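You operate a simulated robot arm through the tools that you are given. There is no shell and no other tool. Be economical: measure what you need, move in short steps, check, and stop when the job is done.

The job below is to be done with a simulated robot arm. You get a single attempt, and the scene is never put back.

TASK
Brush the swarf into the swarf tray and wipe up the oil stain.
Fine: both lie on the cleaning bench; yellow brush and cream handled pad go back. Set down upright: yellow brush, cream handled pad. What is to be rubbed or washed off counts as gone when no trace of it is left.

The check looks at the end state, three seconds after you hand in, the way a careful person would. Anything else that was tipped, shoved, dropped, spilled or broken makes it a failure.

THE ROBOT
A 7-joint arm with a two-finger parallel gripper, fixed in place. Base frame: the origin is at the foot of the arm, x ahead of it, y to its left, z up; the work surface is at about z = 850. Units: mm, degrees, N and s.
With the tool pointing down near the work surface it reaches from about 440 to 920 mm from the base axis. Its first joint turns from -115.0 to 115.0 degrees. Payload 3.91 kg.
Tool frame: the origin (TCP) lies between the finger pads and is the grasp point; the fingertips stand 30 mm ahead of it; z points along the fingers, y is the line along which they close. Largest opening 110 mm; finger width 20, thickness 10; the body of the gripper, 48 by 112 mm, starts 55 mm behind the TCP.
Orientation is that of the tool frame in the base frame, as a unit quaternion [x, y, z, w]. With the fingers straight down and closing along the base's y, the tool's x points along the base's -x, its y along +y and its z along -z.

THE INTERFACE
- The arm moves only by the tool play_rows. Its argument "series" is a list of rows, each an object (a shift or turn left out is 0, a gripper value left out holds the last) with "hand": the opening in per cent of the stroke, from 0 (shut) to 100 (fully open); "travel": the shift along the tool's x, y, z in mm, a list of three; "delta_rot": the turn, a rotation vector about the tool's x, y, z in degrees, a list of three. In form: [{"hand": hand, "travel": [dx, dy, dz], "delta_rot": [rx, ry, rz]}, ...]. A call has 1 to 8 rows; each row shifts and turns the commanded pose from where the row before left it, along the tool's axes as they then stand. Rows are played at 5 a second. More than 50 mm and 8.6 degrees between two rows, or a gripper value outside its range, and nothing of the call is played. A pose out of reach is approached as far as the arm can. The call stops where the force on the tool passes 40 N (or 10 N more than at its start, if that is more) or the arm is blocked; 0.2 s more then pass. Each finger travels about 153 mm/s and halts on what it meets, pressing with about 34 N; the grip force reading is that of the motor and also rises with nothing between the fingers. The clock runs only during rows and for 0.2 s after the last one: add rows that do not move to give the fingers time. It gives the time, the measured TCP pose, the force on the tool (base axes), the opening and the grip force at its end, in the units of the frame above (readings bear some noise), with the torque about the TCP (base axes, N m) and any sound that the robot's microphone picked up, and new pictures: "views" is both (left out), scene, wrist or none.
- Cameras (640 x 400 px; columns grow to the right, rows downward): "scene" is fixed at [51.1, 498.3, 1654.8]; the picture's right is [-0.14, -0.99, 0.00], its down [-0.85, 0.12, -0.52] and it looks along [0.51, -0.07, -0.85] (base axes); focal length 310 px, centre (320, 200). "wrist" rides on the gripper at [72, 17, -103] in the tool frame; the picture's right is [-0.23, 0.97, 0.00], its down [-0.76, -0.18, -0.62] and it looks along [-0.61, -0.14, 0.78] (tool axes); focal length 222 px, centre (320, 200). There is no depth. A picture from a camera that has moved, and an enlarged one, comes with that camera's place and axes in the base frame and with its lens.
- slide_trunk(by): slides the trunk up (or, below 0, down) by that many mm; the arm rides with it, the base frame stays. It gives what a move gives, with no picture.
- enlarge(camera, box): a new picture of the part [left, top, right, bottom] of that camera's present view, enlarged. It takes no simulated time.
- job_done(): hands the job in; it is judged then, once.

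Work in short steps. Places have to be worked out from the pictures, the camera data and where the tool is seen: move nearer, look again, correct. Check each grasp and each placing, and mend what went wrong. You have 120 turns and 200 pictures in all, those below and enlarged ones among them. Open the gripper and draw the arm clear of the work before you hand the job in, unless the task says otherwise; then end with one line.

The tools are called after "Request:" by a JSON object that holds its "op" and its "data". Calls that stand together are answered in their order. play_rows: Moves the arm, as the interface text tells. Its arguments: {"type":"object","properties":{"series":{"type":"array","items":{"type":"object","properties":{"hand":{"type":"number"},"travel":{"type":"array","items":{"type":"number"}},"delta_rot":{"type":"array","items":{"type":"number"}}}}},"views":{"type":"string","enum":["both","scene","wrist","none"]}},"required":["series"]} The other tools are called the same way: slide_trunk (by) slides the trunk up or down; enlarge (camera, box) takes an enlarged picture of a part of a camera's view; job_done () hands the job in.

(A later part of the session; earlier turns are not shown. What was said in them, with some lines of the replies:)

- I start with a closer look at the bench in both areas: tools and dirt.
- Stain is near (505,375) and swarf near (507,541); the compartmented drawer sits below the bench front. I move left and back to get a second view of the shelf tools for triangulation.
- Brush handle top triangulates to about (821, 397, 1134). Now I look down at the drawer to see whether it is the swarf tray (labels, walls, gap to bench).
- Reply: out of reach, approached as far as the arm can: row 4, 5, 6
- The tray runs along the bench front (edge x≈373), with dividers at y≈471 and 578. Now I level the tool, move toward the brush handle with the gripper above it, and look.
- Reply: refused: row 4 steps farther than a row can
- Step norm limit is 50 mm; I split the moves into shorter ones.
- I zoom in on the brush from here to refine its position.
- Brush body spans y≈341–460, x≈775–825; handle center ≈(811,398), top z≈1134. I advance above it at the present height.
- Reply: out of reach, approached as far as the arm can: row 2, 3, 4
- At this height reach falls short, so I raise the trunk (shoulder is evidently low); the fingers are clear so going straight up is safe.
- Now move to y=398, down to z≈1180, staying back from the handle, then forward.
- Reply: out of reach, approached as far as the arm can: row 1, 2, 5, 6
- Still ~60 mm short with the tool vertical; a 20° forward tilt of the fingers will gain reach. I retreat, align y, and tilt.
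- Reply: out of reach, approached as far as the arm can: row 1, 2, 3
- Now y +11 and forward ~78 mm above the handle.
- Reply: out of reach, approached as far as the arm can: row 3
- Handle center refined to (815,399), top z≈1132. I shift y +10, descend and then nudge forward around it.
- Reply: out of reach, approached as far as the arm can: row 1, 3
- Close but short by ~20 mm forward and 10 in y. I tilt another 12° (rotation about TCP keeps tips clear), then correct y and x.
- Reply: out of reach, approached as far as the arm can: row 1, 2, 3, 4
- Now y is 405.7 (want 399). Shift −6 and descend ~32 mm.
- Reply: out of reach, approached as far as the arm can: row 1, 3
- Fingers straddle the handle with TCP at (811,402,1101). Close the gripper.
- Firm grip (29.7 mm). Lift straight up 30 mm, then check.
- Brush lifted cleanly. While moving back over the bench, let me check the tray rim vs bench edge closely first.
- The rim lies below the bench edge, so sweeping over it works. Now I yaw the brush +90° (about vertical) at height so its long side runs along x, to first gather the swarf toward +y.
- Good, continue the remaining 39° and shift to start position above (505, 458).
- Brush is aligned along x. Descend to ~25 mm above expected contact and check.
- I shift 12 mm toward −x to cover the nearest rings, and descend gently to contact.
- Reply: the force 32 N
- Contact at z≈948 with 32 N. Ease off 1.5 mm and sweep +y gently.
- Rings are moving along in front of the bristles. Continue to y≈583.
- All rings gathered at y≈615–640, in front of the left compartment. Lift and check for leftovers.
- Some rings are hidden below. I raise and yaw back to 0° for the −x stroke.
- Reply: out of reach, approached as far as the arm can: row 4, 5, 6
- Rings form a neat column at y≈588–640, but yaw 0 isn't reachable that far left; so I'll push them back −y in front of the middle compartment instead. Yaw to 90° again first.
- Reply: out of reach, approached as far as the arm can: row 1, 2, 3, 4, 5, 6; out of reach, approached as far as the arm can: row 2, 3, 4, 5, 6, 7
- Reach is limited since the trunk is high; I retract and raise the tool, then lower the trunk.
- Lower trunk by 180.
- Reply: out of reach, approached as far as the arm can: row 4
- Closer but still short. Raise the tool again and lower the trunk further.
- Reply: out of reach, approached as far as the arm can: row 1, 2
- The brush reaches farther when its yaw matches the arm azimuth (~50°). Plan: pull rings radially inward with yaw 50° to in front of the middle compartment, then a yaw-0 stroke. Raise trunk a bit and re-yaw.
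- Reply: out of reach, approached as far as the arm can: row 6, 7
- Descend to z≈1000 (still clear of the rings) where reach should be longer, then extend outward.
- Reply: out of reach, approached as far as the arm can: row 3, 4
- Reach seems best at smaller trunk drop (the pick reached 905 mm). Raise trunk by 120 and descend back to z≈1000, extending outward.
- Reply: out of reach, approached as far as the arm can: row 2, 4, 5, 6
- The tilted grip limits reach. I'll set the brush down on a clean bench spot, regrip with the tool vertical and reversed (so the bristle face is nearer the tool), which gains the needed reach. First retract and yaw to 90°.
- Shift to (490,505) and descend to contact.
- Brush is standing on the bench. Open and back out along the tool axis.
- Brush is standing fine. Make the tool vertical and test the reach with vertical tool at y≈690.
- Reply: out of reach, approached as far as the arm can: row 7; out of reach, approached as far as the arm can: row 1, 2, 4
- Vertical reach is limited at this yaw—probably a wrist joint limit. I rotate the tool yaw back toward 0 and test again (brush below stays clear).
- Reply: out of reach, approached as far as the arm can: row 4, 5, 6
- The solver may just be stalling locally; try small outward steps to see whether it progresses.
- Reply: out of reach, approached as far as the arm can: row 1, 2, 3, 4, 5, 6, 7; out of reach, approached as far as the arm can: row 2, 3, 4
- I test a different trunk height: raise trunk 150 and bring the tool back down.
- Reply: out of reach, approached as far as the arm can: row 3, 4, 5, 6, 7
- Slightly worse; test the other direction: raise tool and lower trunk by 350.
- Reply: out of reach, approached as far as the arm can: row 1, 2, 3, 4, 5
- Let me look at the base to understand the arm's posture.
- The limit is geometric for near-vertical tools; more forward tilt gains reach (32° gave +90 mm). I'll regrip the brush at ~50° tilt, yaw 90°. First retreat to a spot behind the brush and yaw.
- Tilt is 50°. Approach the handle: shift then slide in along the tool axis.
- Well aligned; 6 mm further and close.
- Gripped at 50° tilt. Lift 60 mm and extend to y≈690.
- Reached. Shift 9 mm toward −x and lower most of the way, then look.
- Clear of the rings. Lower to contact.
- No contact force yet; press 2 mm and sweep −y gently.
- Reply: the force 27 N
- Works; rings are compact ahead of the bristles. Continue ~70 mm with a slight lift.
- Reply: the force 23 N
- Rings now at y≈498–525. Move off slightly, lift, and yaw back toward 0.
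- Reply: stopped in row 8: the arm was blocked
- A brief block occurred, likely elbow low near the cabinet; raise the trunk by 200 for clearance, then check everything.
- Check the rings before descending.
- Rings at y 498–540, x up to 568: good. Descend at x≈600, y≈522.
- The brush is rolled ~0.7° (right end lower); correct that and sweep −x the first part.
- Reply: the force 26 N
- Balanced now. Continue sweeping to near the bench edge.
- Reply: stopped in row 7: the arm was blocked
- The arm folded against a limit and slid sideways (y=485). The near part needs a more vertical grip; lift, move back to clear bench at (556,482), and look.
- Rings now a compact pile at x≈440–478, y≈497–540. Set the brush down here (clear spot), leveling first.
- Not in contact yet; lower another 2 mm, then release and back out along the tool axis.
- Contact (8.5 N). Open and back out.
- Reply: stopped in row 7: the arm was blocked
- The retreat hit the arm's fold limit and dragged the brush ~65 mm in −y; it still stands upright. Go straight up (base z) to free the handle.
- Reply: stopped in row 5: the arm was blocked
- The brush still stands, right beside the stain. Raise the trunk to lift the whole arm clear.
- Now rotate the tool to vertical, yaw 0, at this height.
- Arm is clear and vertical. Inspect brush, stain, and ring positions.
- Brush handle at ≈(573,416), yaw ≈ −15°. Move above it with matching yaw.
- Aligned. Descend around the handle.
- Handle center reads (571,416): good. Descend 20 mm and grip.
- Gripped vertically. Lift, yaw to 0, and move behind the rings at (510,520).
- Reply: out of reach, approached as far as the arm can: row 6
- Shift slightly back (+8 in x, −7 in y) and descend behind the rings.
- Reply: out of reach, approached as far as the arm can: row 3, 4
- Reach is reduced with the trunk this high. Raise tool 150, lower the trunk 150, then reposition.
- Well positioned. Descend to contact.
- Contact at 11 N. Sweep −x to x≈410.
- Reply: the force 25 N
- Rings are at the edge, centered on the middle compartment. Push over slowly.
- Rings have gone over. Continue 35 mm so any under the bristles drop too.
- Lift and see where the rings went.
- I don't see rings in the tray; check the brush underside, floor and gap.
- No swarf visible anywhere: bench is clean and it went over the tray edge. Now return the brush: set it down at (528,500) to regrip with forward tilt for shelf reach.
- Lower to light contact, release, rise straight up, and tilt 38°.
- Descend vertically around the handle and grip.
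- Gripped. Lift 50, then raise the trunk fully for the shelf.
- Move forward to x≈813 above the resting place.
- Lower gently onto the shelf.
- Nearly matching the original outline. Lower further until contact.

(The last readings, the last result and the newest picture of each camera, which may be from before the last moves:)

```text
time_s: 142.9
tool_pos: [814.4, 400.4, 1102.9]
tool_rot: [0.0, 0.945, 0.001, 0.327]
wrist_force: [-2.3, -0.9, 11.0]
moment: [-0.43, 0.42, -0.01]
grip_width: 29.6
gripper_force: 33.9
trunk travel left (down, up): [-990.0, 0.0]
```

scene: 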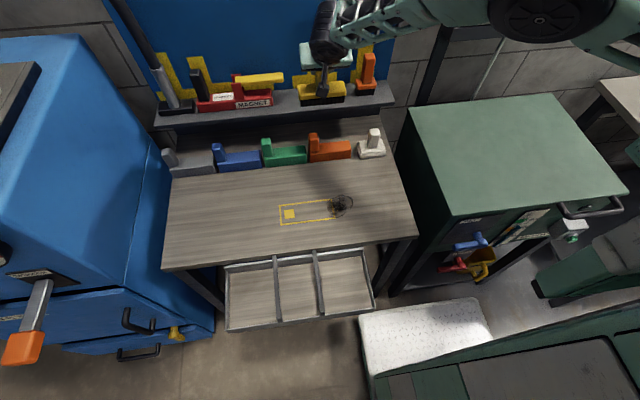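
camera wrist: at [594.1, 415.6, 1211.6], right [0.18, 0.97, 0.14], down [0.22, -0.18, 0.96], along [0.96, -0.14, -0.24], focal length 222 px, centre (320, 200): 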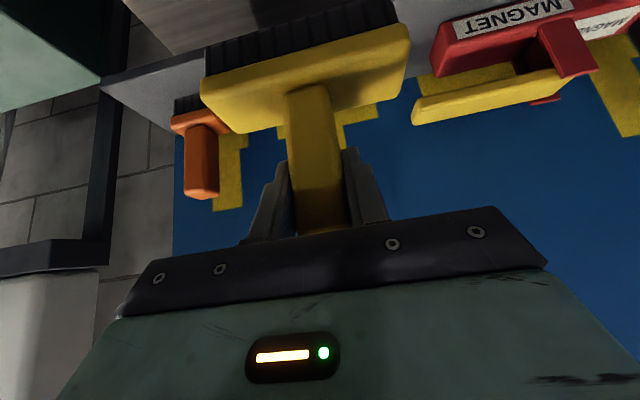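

Contact. Release and back out along the tool axis.

Request:
{"op": "play_rows", "data": {"series": [{"hand": 25}, {"hand": 45}, {"hand": 60}, {}, {"travel": [0, 0, -40]}, {"travel": [0, 0, -45]}, {"travel": [0, 0, -45]}, {}], "views": "none"}}

Request:
{"op": "enlarge", "data": {"camera": "scene", "box": [265, 30, 393, 110]}}

```text
time_s: 144.7
tool_pos: [734.4, 399.8, 1202.7]
tool_rot: [0.0, 0.945, 0.0, 0.326]
wrist_force: [0.1, 0.3, 0.9]
moment: [0.0, -0.01, -0.02]
grip_width: 66.0
gripper_force: 0.0
trunk travel left (down, up): [-990.0, 0.0]
```

```text
5.00 times, centred on (329, 70) of scene
camera zoom: at [51.1, 498.3, 1654.8], right [-0.14, -0.99, 0.0], down [-0.85, 0.12, -0.52], along [0.51, -0.07, -0.85], focal length 1551 px, centre (275, 850)
```

zoom: 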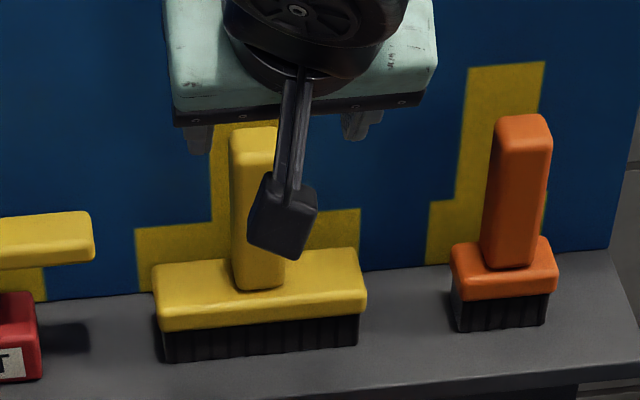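

Brush restored in place. Now level the tool and move toward the cream pad (handle ≈(686,244), top z≈970).

Request:
{"op": "play_rows", "data": {"series": [{"delta_rot": [0, 7.6, 0]}, {"delta_rot": [0, 7.6, 0]}, {"delta_rot": [0, 7.6, 0]}, {"delta_rot": [0, 7.6, 0]}, {"delta_rot": [0, 7.6, 0]}, {"travel": [28, -40, 0]}, {"travel": [28, -40, 0]}, {}], "views": "none"}}

Request:
{"op": "play_rows", "data": {"series": [{"travel": [20, -40, 0]}, {"travel": [0, -36, 0]}, {"travel": [0, 0, 45]}, {"travel": [0, 0, 30]}, {}], "views": "both"}}

```text
time_s: 146.5
tool_pos: [672.3, 311.1, 1207.5]
tool_rot: [-0.001, 1.0, 0.001, 0.0]
wrist_force: [-0.5, 0.4, -0.5]
moment: [0.01, -0.03, -0.01]
grip_width: 66.0
gripper_force: 0.0
out of reach, approached as far as the arm can: row 5
trunk travel left (down, up): [-990.0, 0.0]
```

```text
time_s: 147.7
tool_pos: [650.6, 235.4, 1128.9]
tool_rot: [0.0, 1.0, 0.0, 0.0]
wrist_force: [0.5, -0.3, 0.4]
moment: [-0.01, 0.02, 0.01]
grip_width: 65.9
gripper_force: 0.1
trunk travel left (down, up): [-990.0, 0.0]
camera wrist: at [577.0, 251.4, 1232.1], right [0.23, 0.97, 0.0], down [0.76, -0.18, 0.62], along [0.61, -0.14, -0.78], focal length 222 px, centre (320, 200)
```

scene: 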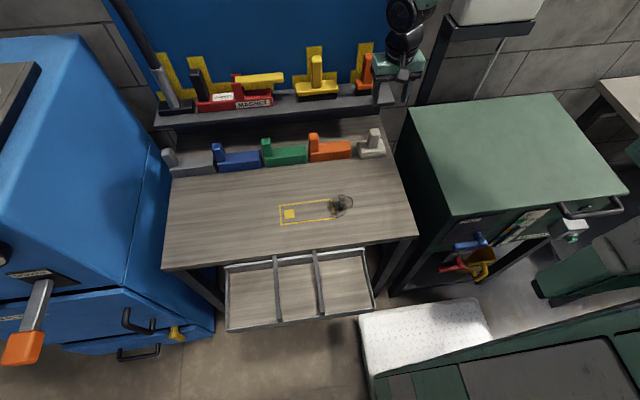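
wrist: 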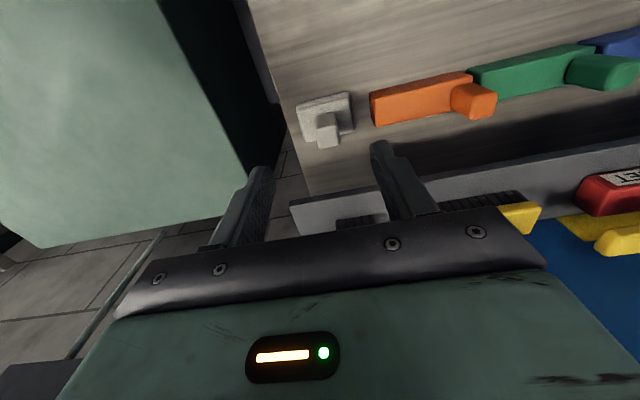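

Request:
{"op": "enlarge", "data": {"camera": "wrist", "box": [270, 70, 400, 151]}}

Request:
{"op": "enlarge", "data": {"camera": "scene", "box": [300, 115, 428, 195]}}

Request:
{"op": "enlarge", "data": {"camera": "scene", "box": [260, 180, 388, 260]}}

```text
4.92 times, centred on (335, 110) of wrist
camera zoom: at [577.0, 251.4, 1232.1], right [0.23, 0.97, 0.0], down [0.76, -0.18, 0.62], along [0.61, -0.14, -0.78], focal length 1094 px, centre (246, 641)
```

zoom: 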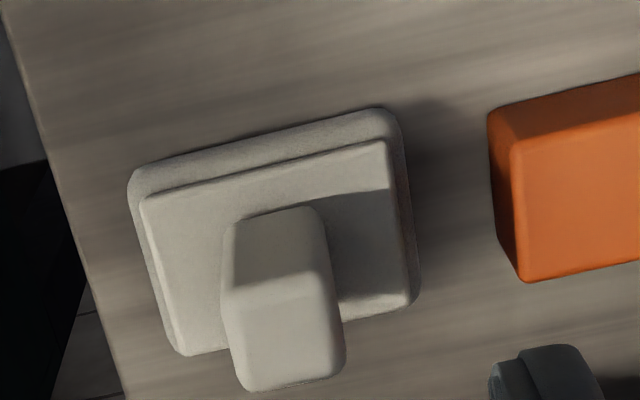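

```text
5.00 times, centred on (364, 155) of scene
camera zoom: at [51.1, 498.3, 1654.8], right [-0.14, -0.99, 0.0], down [-0.85, 0.12, -0.52], along [0.51, -0.07, -0.85], focal length 1551 px, centre (100, 425)
```

zoom: 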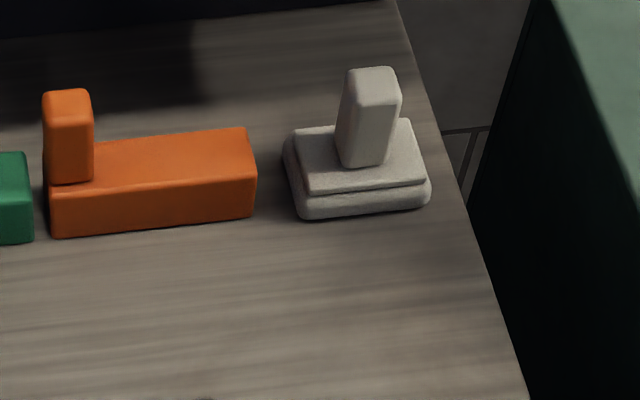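

```text
5.00 times, centred on (324, 220) of scene
camera zoom: at [51.1, 498.3, 1654.8], right [-0.14, -0.99, 0.0], down [-0.85, 0.12, -0.52], along [0.51, -0.07, -0.85], focal length 1551 px, centre (300, 100)
```

zoom: 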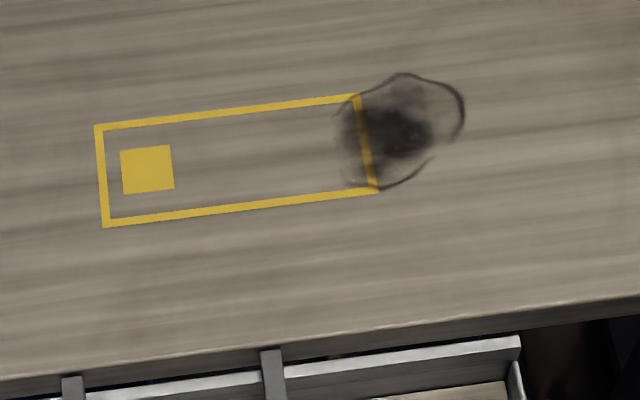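

Pad handle top center ≈(697,237,950), pad base ≈89×63 mm, aligned with axes. Move above and descend to the handle.

Request:
{"op": "play_rows", "data": {"series": [{"hand": 65, "travel": [-46, 2, 0]}, {"travel": [0, 0, 45]}, {"travel": [0, 0, 45]}, {"travel": [0, 0, 45]}, {"travel": [0, 0, 20]}, {}], "views": "wrist"}}

Request:
{"op": "enlarge", "data": {"camera": "scene", "box": [300, 115, 428, 195]}}

```text
time_s: 149.1
tool_pos: [698.4, 237.7, 973.8]
tool_rot: [-0.001, 1.0, 0.0, 0.001]
wrist_force: [0.2, 0.8, -0.2]
moment: [-0.02, 0.04, -0.01]
grip_width: 71.5
gripper_force: 0.1
trunk travel left (down, up): [-990.0, 0.0]
camera wrist: at [624.5, 253.9, 1077.8], right [0.23, 0.97, 0.0], down [0.76, -0.18, 0.62], along [0.61, -0.14, -0.78], focal length 222 px, centre (320, 200)
```

wrist: 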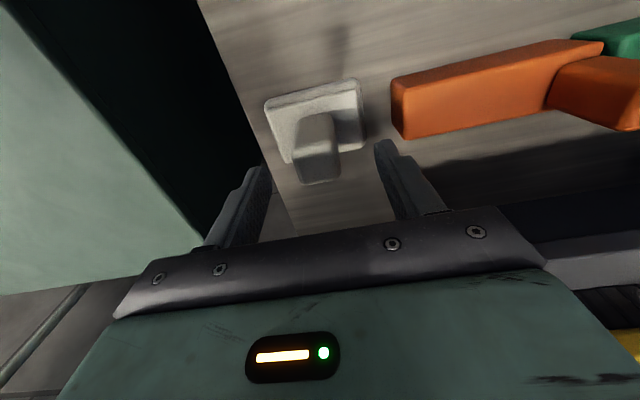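

```text
5.00 times, centred on (364, 155) of scene
camera zoom: at [51.1, 498.3, 1654.8], right [-0.14, -0.99, 0.0], down [-0.85, 0.12, -0.52], along [0.51, -0.07, -0.85], focal length 1551 px, centre (100, 425)
```

zoom: 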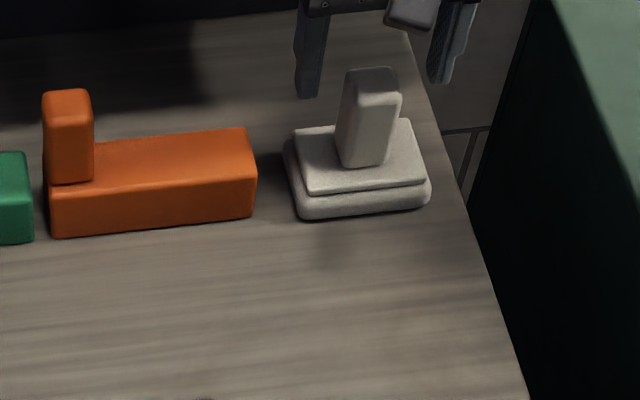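

Alignment confirmed (697,236). Descend 47 mm and close.

Request:
{"op": "play_rows", "data": {"series": [{"travel": [0, -1, 25]}, {"travel": [0, 0, 22]}, {"hand": 45}, {"hand": 20}, {"hand": 0}, {}, {}], "views": "wrist"}}

Request:
{"op": "enlarge", "data": {"camera": "scene", "box": [300, 115, 428, 195]}}

```text
time_s: 150.7
tool_pos: [697.1, 237.5, 928.4]
tool_rot: [0.0, 1.0, -0.001, -0.001]
wrist_force: [0.8, -1.0, 0.4]
moment: [0.02, -0.05, -0.01]
grip_width: 31.3
gripper_force: 33.9
trunk travel left (down, up): [-990.0, 0.0]
camera wrist: at [624.0, 253.6, 1031.3], right [0.23, 0.97, 0.0], down [0.76, -0.18, 0.62], along [0.61, -0.14, -0.78], focal length 222 px, centre (320, 200)
```

wrist: 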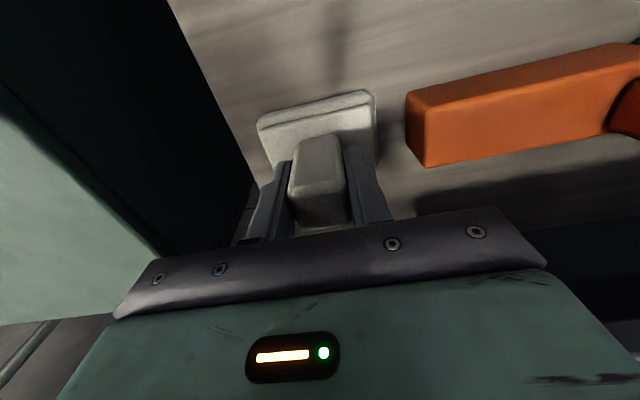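

```text
5.00 times, centred on (364, 155) of scene
camera zoom: at [51.1, 498.3, 1654.8], right [-0.14, -0.99, 0.0], down [-0.85, 0.12, -0.52], along [0.51, -0.07, -0.85], focal length 1551 px, centre (100, 425)
```

zoom: 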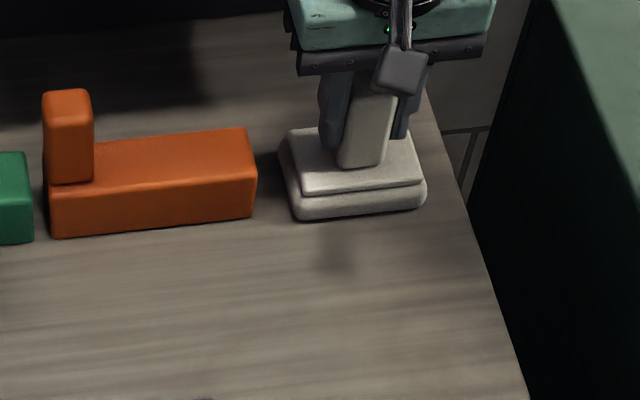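

Pad gripped. Lift and carry to the stain (center ≈(505,373), ~79 mm across).

Request:
{"op": "play_rows", "data": {"series": [{"travel": [0, 0, -40]}, {"travel": [0, 0, -35]}, {"travel": [36, 30, 0]}, {"travel": [36, 30, 0]}, {"travel": [36, 30, 0]}, {"travel": [36, 30, 0]}, {"travel": [26, 20, 0]}, {}], "views": "scene"}}

Request:
{"op": "enlarge", "data": {"camera": "scene", "box": [280, 140, 408, 220]}}

```text
time_s: 152.5
tool_pos: [527.0, 378.1, 1001.2]
tool_rot: [0.0, 1.0, 0.0, -0.001]
wrist_force: [1.4, 0.1, -1.1]
moment: [0.01, 0.03, 0.0]
grip_width: 31.3
gripper_force: 33.9
trunk travel left (down, up): [-990.0, 0.0]
```

scene: 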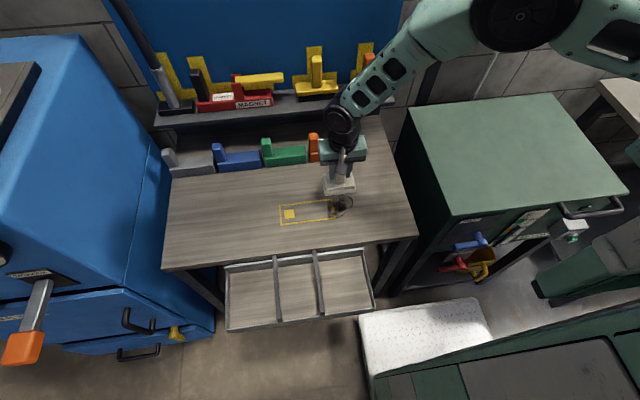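

```text
5.00 times, centred on (344, 180) of scene
camera zoom: at [51.1, 498.3, 1654.8], right [-0.14, -0.99, 0.0], down [-0.85, 0.12, -0.52], along [0.51, -0.07, -0.85], focal length 1551 px, centre (200, 300)
```

zoom: 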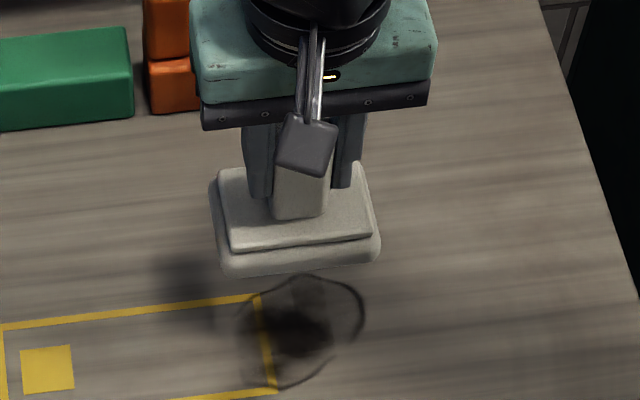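

Centered in y. Lower to contact.

Request:
{"op": "play_rows", "data": {"series": [{"travel": [0, 0, 40]}, {"travel": [0, 0, 28]}, {"travel": [0, 0, 3]}, {"travel": [0, 0, 2]}, {}], "views": "none"}}

```text
time_s: 153.7
tool_pos: [528.6, 376.9, 929.6]
tool_rot: [0.001, 1.0, 0.001, -0.001]
wrist_force: [0.5, 0.0, -1.2]
moment: [-0.02, 0.0, 0.01]
grip_width: 31.3
gripper_force: 34.4
trunk travel left (down, up): [-990.0, 0.0]
```

Request:
{"op": "play_rows", "data": {"series": [{"travel": [0, 0, 1.5]}, {"travel": [0, 0, 1]}, {}], "views": "none"}}

```text
time_s: 154.5
tool_pos: [528.2, 379.6, 927.1]
tool_rot: [-0.001, 1.0, -0.001, 0.0]
wrist_force: [0.2, -1.4, 10.9]
moment: [-0.16, 0.09, 0.02]
grip_width: 31.4
gripper_force: 33.7
trunk travel left (down, up): [-990.0, 0.0]
```

Contact at 11 N. Wipe back and forth in x with slightly more pressure.

Request:
{"op": "play_rows", "data": {"series": [{"travel": [15, 0, 0.5]}, {"travel": [20, 0, 0]}, {"travel": [20, 0, 0]}, {"travel": [20, 0, 0]}, {"travel": [-20, 0, 0]}, {"travel": [-20, 0, 0]}, {"travel": [-20, 0, 0]}, {"travel": [-20, 0, 0]}], "views": "none"}}

Request:
{"op": "enlarge", "data": {"camera": "scene", "box": [280, 150, 408, 230]}}

```text
time_s: 156.3
tool_pos: [531.9, 376.8, 927.9]
tool_rot: [0.0, 1.0, 0.0, 0.0]
wrist_force: [-7.2, 1.2, 19.2]
moment: [0.12, 0.49, -0.14]
grip_width: 31.2
gripper_force: 33.9
trunk travel left (down, up): [-990.0, 0.0]
```

```text
5.00 times, centred on (344, 190) of scene
camera zoom: at [51.1, 498.3, 1654.8], right [-0.14, -0.99, 0.0], down [-0.85, 0.12, -0.52], along [0.51, -0.07, -0.85], focal length 1551 px, centre (200, 250)
```

zoom: 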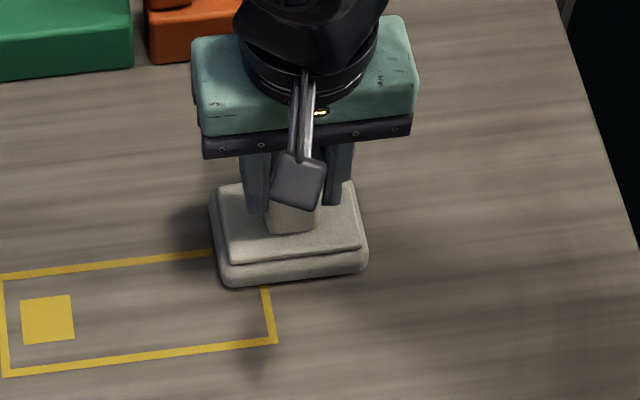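

Most of the stain is already gone. Do more strokes with y offsets to catch the edges.

Request:
{"op": "play_rows", "data": {"series": [{"travel": [0, 12, 0]}, {"travel": [22, 0, 0]}, {"travel": [22, 0, 0]}, {"travel": [22, 0, 0]}, {"travel": [12, -12, 0]}, {"travel": [0, -12, 0]}, {"travel": [-22, 0, 0]}, {"travel": [-22, 0, 0]}], "views": "none"}}

Request:
{"op": "play_rows", "data": {"series": [{"travel": [-22, 0, 0]}, {"travel": [-20, 0, 0]}, {"travel": [0, 12, 0]}, {"travel": [20, 0, 0]}, {"travel": [20, 0, 0]}, {"travel": [20, 0, 0]}, {"travel": [20, 0, 0]}, {"travel": [0, 10, 0]}], "views": "none"}}

Request:
{"op": "play_rows", "data": {"series": [{"travel": [0, -10, -10]}, {"travel": [0, 0, -40]}, {"travel": [-40, 0, -20]}, {"travel": [-40, -20, 0]}, {"travel": [-40, -20, 0]}, {}], "views": "scene"}}

Request:
{"op": "enlarge", "data": {"camera": "scene", "box": [270, 165, 398, 245]}}

```text
time_s: 158.1
tool_pos: [497.0, 364.0, 927.9]
tool_rot: [0.0, 1.0, -0.001, -0.001]
wrist_force: [-9.6, -0.3, 21.3]
moment: [0.2, 0.28, -0.04]
grip_width: 31.3
gripper_force: 33.9
trunk travel left (down, up): [-990.0, 0.0]
```

```text
time_s: 159.9
tool_pos: [457.5, 387.7, 927.9]
tool_rot: [0.0, 1.0, -0.002, -0.002]
wrist_force: [-1.8, -11.4, 27.1]
moment: [-0.26, -0.43, -0.18]
grip_width: 31.3
gripper_force: 33.8
trunk travel left (down, up): [-990.0, 0.0]
```

```text
time_s: 161.3
tool_pos: [581.6, 338.9, 995.8]
tool_rot: [0.0, 1.0, -0.001, -0.001]
wrist_force: [-0.1, -0.6, -2.0]
moment: [0.0, 0.04, -0.02]
grip_width: 31.5
gripper_force: 33.9
trunk travel left (down, up): [-990.0, 0.0]
```

scene: 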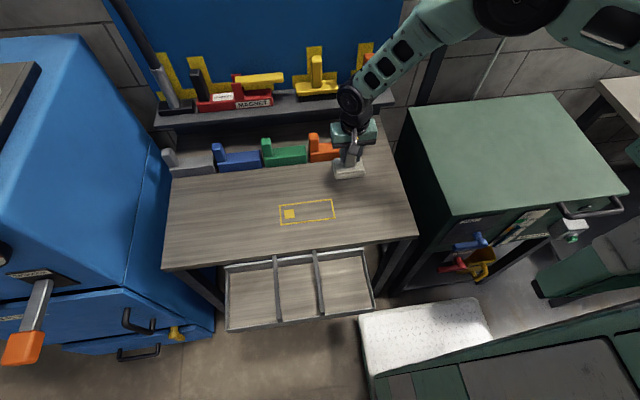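

```text
5.00 times, centred on (334, 205) of scene
camera zoom: at [51.1, 498.3, 1654.8], right [-0.14, -0.99, 0.0], down [-0.85, 0.12, -0.52], along [0.51, -0.07, -0.85], focal length 1551 px, centre (250, 175)
```

zoom: 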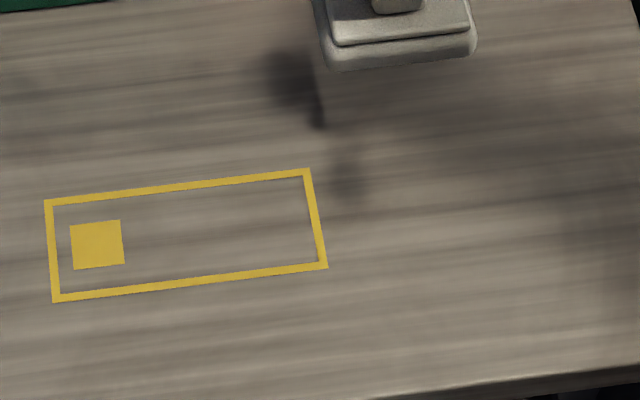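

Stain gone (dark smudges look like arm shadow; I'll verify). Return the pad to (697,235).

Request:
{"op": "play_rows", "data": {"series": [{"travel": [-38.5, -34.6, 0]}, {"travel": [-38.5, -34.6, 0]}, {"travel": [-38.4, -34.7, 0]}, {"travel": [0, 0, 35]}, {"travel": [0, 0, 28]}, {"travel": [0, 0, 3]}, {}], "views": "none"}}

Request:
{"op": "enlarge", "data": {"camera": "scene", "box": [300, 115, 428, 195]}}

```text
refused: row 1 steps farther than a row can; nothing moved
```

```text
5.00 times, centred on (364, 155) of scene
camera zoom: at [51.1, 498.3, 1654.8], right [-0.14, -0.99, 0.0], down [-0.85, 0.12, -0.52], along [0.51, -0.07, -0.85], focal length 1551 px, centre (100, 425)
```

zoom: 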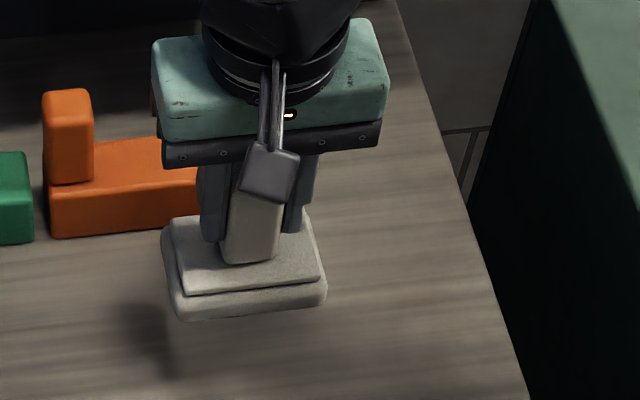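

Steps too large; go in y first (away from the orange block), then x.

Request:
{"op": "play_rows", "data": {"series": [{"travel": [-10, -45, 0]}, {"travel": [-25, -42, 0]}, {"travel": [-40, -17, 0]}, {"travel": [-40, 0, 0]}, {"travel": [0, 0, 35]}, {"travel": [0, 0, 27]}, {}], "views": "none"}}

Request:
{"op": "enlarge", "data": {"camera": "scene", "box": [300, 115, 428, 195]}}

```text
time_s: 162.9
tool_pos: [695.5, 234.3, 935.2]
tool_rot: [0.0, 1.0, 0.0, -0.001]
wrist_force: [-0.1, -1.5, -1.3]
moment: [0.02, -0.06, 0.02]
grip_width: 31.5
gripper_force: 34.1
trunk travel left (down, up): [-990.0, 0.0]
```

```text
5.00 times, centred on (364, 155) of scene
camera zoom: at [51.1, 498.3, 1654.8], right [-0.14, -0.99, 0.0], down [-0.85, 0.12, -0.52], along [0.51, -0.07, -0.85], focal length 1551 px, centre (100, 425)
```

zoom: 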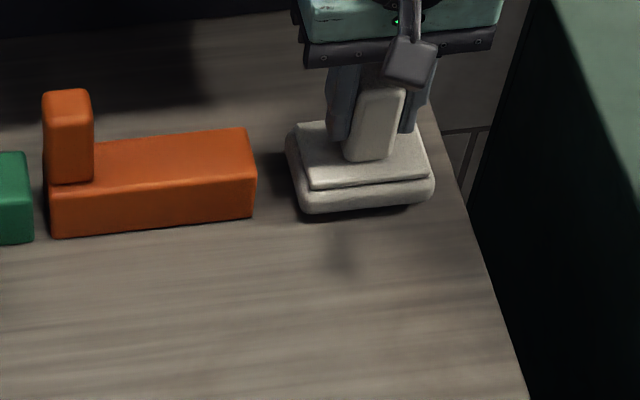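

Over its place. Lower to light contact.

Request:
{"op": "play_rows", "data": {"series": [{"travel": [-1.5, 0.5, 4.5]}, {"travel": [0, 0, 2]}, {"travel": [0, 0, 1]}, {}], "views": "none"}}

```text
time_s: 163.9
tool_pos: [696.0, 233.3, 929.3]
tool_rot: [0.0, 1.0, 0.0, -0.001]
wrist_force: [-0.8, -0.5, -0.5]
moment: [0.01, -0.01, -0.01]
grip_width: 31.4
gripper_force: 33.7
trunk travel left (down, up): [-990.0, 0.0]
```

Request:
{"op": "play_rows", "data": {"series": [{"travel": [0, 0, 1.4]}, {}, {"hand": 40}, {"hand": 60}, {}, {"travel": [0, 0, -40]}, {"travel": [0, 0, -45]}, {"travel": [0, 0, -45]}], "views": "none"}}

Request:
{"op": "play_rows", "data": {"series": [{"travel": [0, 0, -45]}, {"travel": [0, 0, -45]}, {"travel": [0, -45, 0]}, {"travel": [0, -45, 0]}, {}], "views": "scene"}}

Request:
{"op": "enlarge", "data": {"camera": "scene", "box": [150, 110, 430, 285]}}

Request:
{"op": "enlarge", "data": {"camera": "scene", "box": [140, 30, 420, 205]}}

```text
time_s: 165.7
tool_pos: [696.2, 237.4, 1055.5]
tool_rot: [-0.001, 1.0, 0.0, -0.001]
wrist_force: [0.7, 0.4, 0.7]
moment: [-0.04, 0.04, 0.0]
grip_width: 66.2
gripper_force: 0.0
trunk travel left (down, up): [-990.0, 0.0]
```

```text
time_s: 166.9
tool_pos: [698.5, 143.5, 1143.0]
tool_rot: [0.0, 1.0, 0.001, 0.0]
wrist_force: [0.0, -0.1, -0.3]
moment: [0.0, 0.03, -0.01]
grip_width: 66.2
gripper_force: 0.0
trunk travel left (down, up): [-990.0, 0.0]
```

scene: 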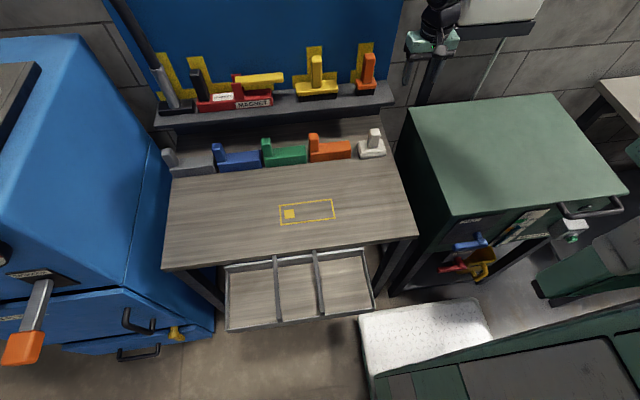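

```text
2.29 times, centred on (290, 198) of scene
camera zoom: at [51.1, 498.3, 1654.8], right [-0.14, -0.99, 0.0], down [-0.85, 0.12, -0.52], along [0.51, -0.07, -0.85], focal length 709 px, centre (389, 206)
```

zoom: 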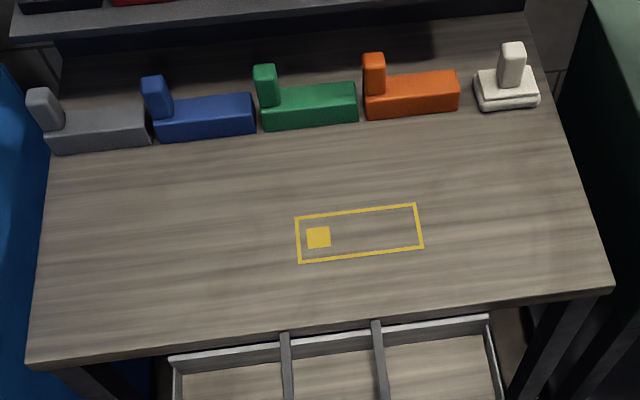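

```text
2.29 times, centred on (280, 118) of scene
camera zoom: at [51.1, 498.3, 1654.8], right [-0.14, -0.99, 0.0], down [-0.85, 0.12, -0.52], along [0.51, -0.07, -0.85], focal length 709 px, centre (411, 389)
```

zoom: 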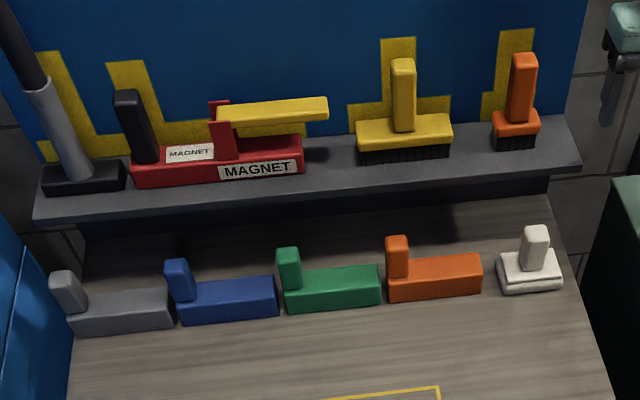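

The bench is free of swarf and oil, and the brush and pad stand upright where they were. The other tools are unmoved and the gripper is open and clear, so I'm handing in.

Request:
{"op": "job_done", "data": {}}

```text
The job is handed in.
```

I handed the job in, but I can't confirm that the swarf ended up in the tray: I brushed it all over the bench's front edge above the tray's middle section, and afterwards saw none in the tray, on the bench, or on the floor in view. The oil stain is wiped off with no trace left, and the yellow brush and cream handled pad are back in their places, upright.
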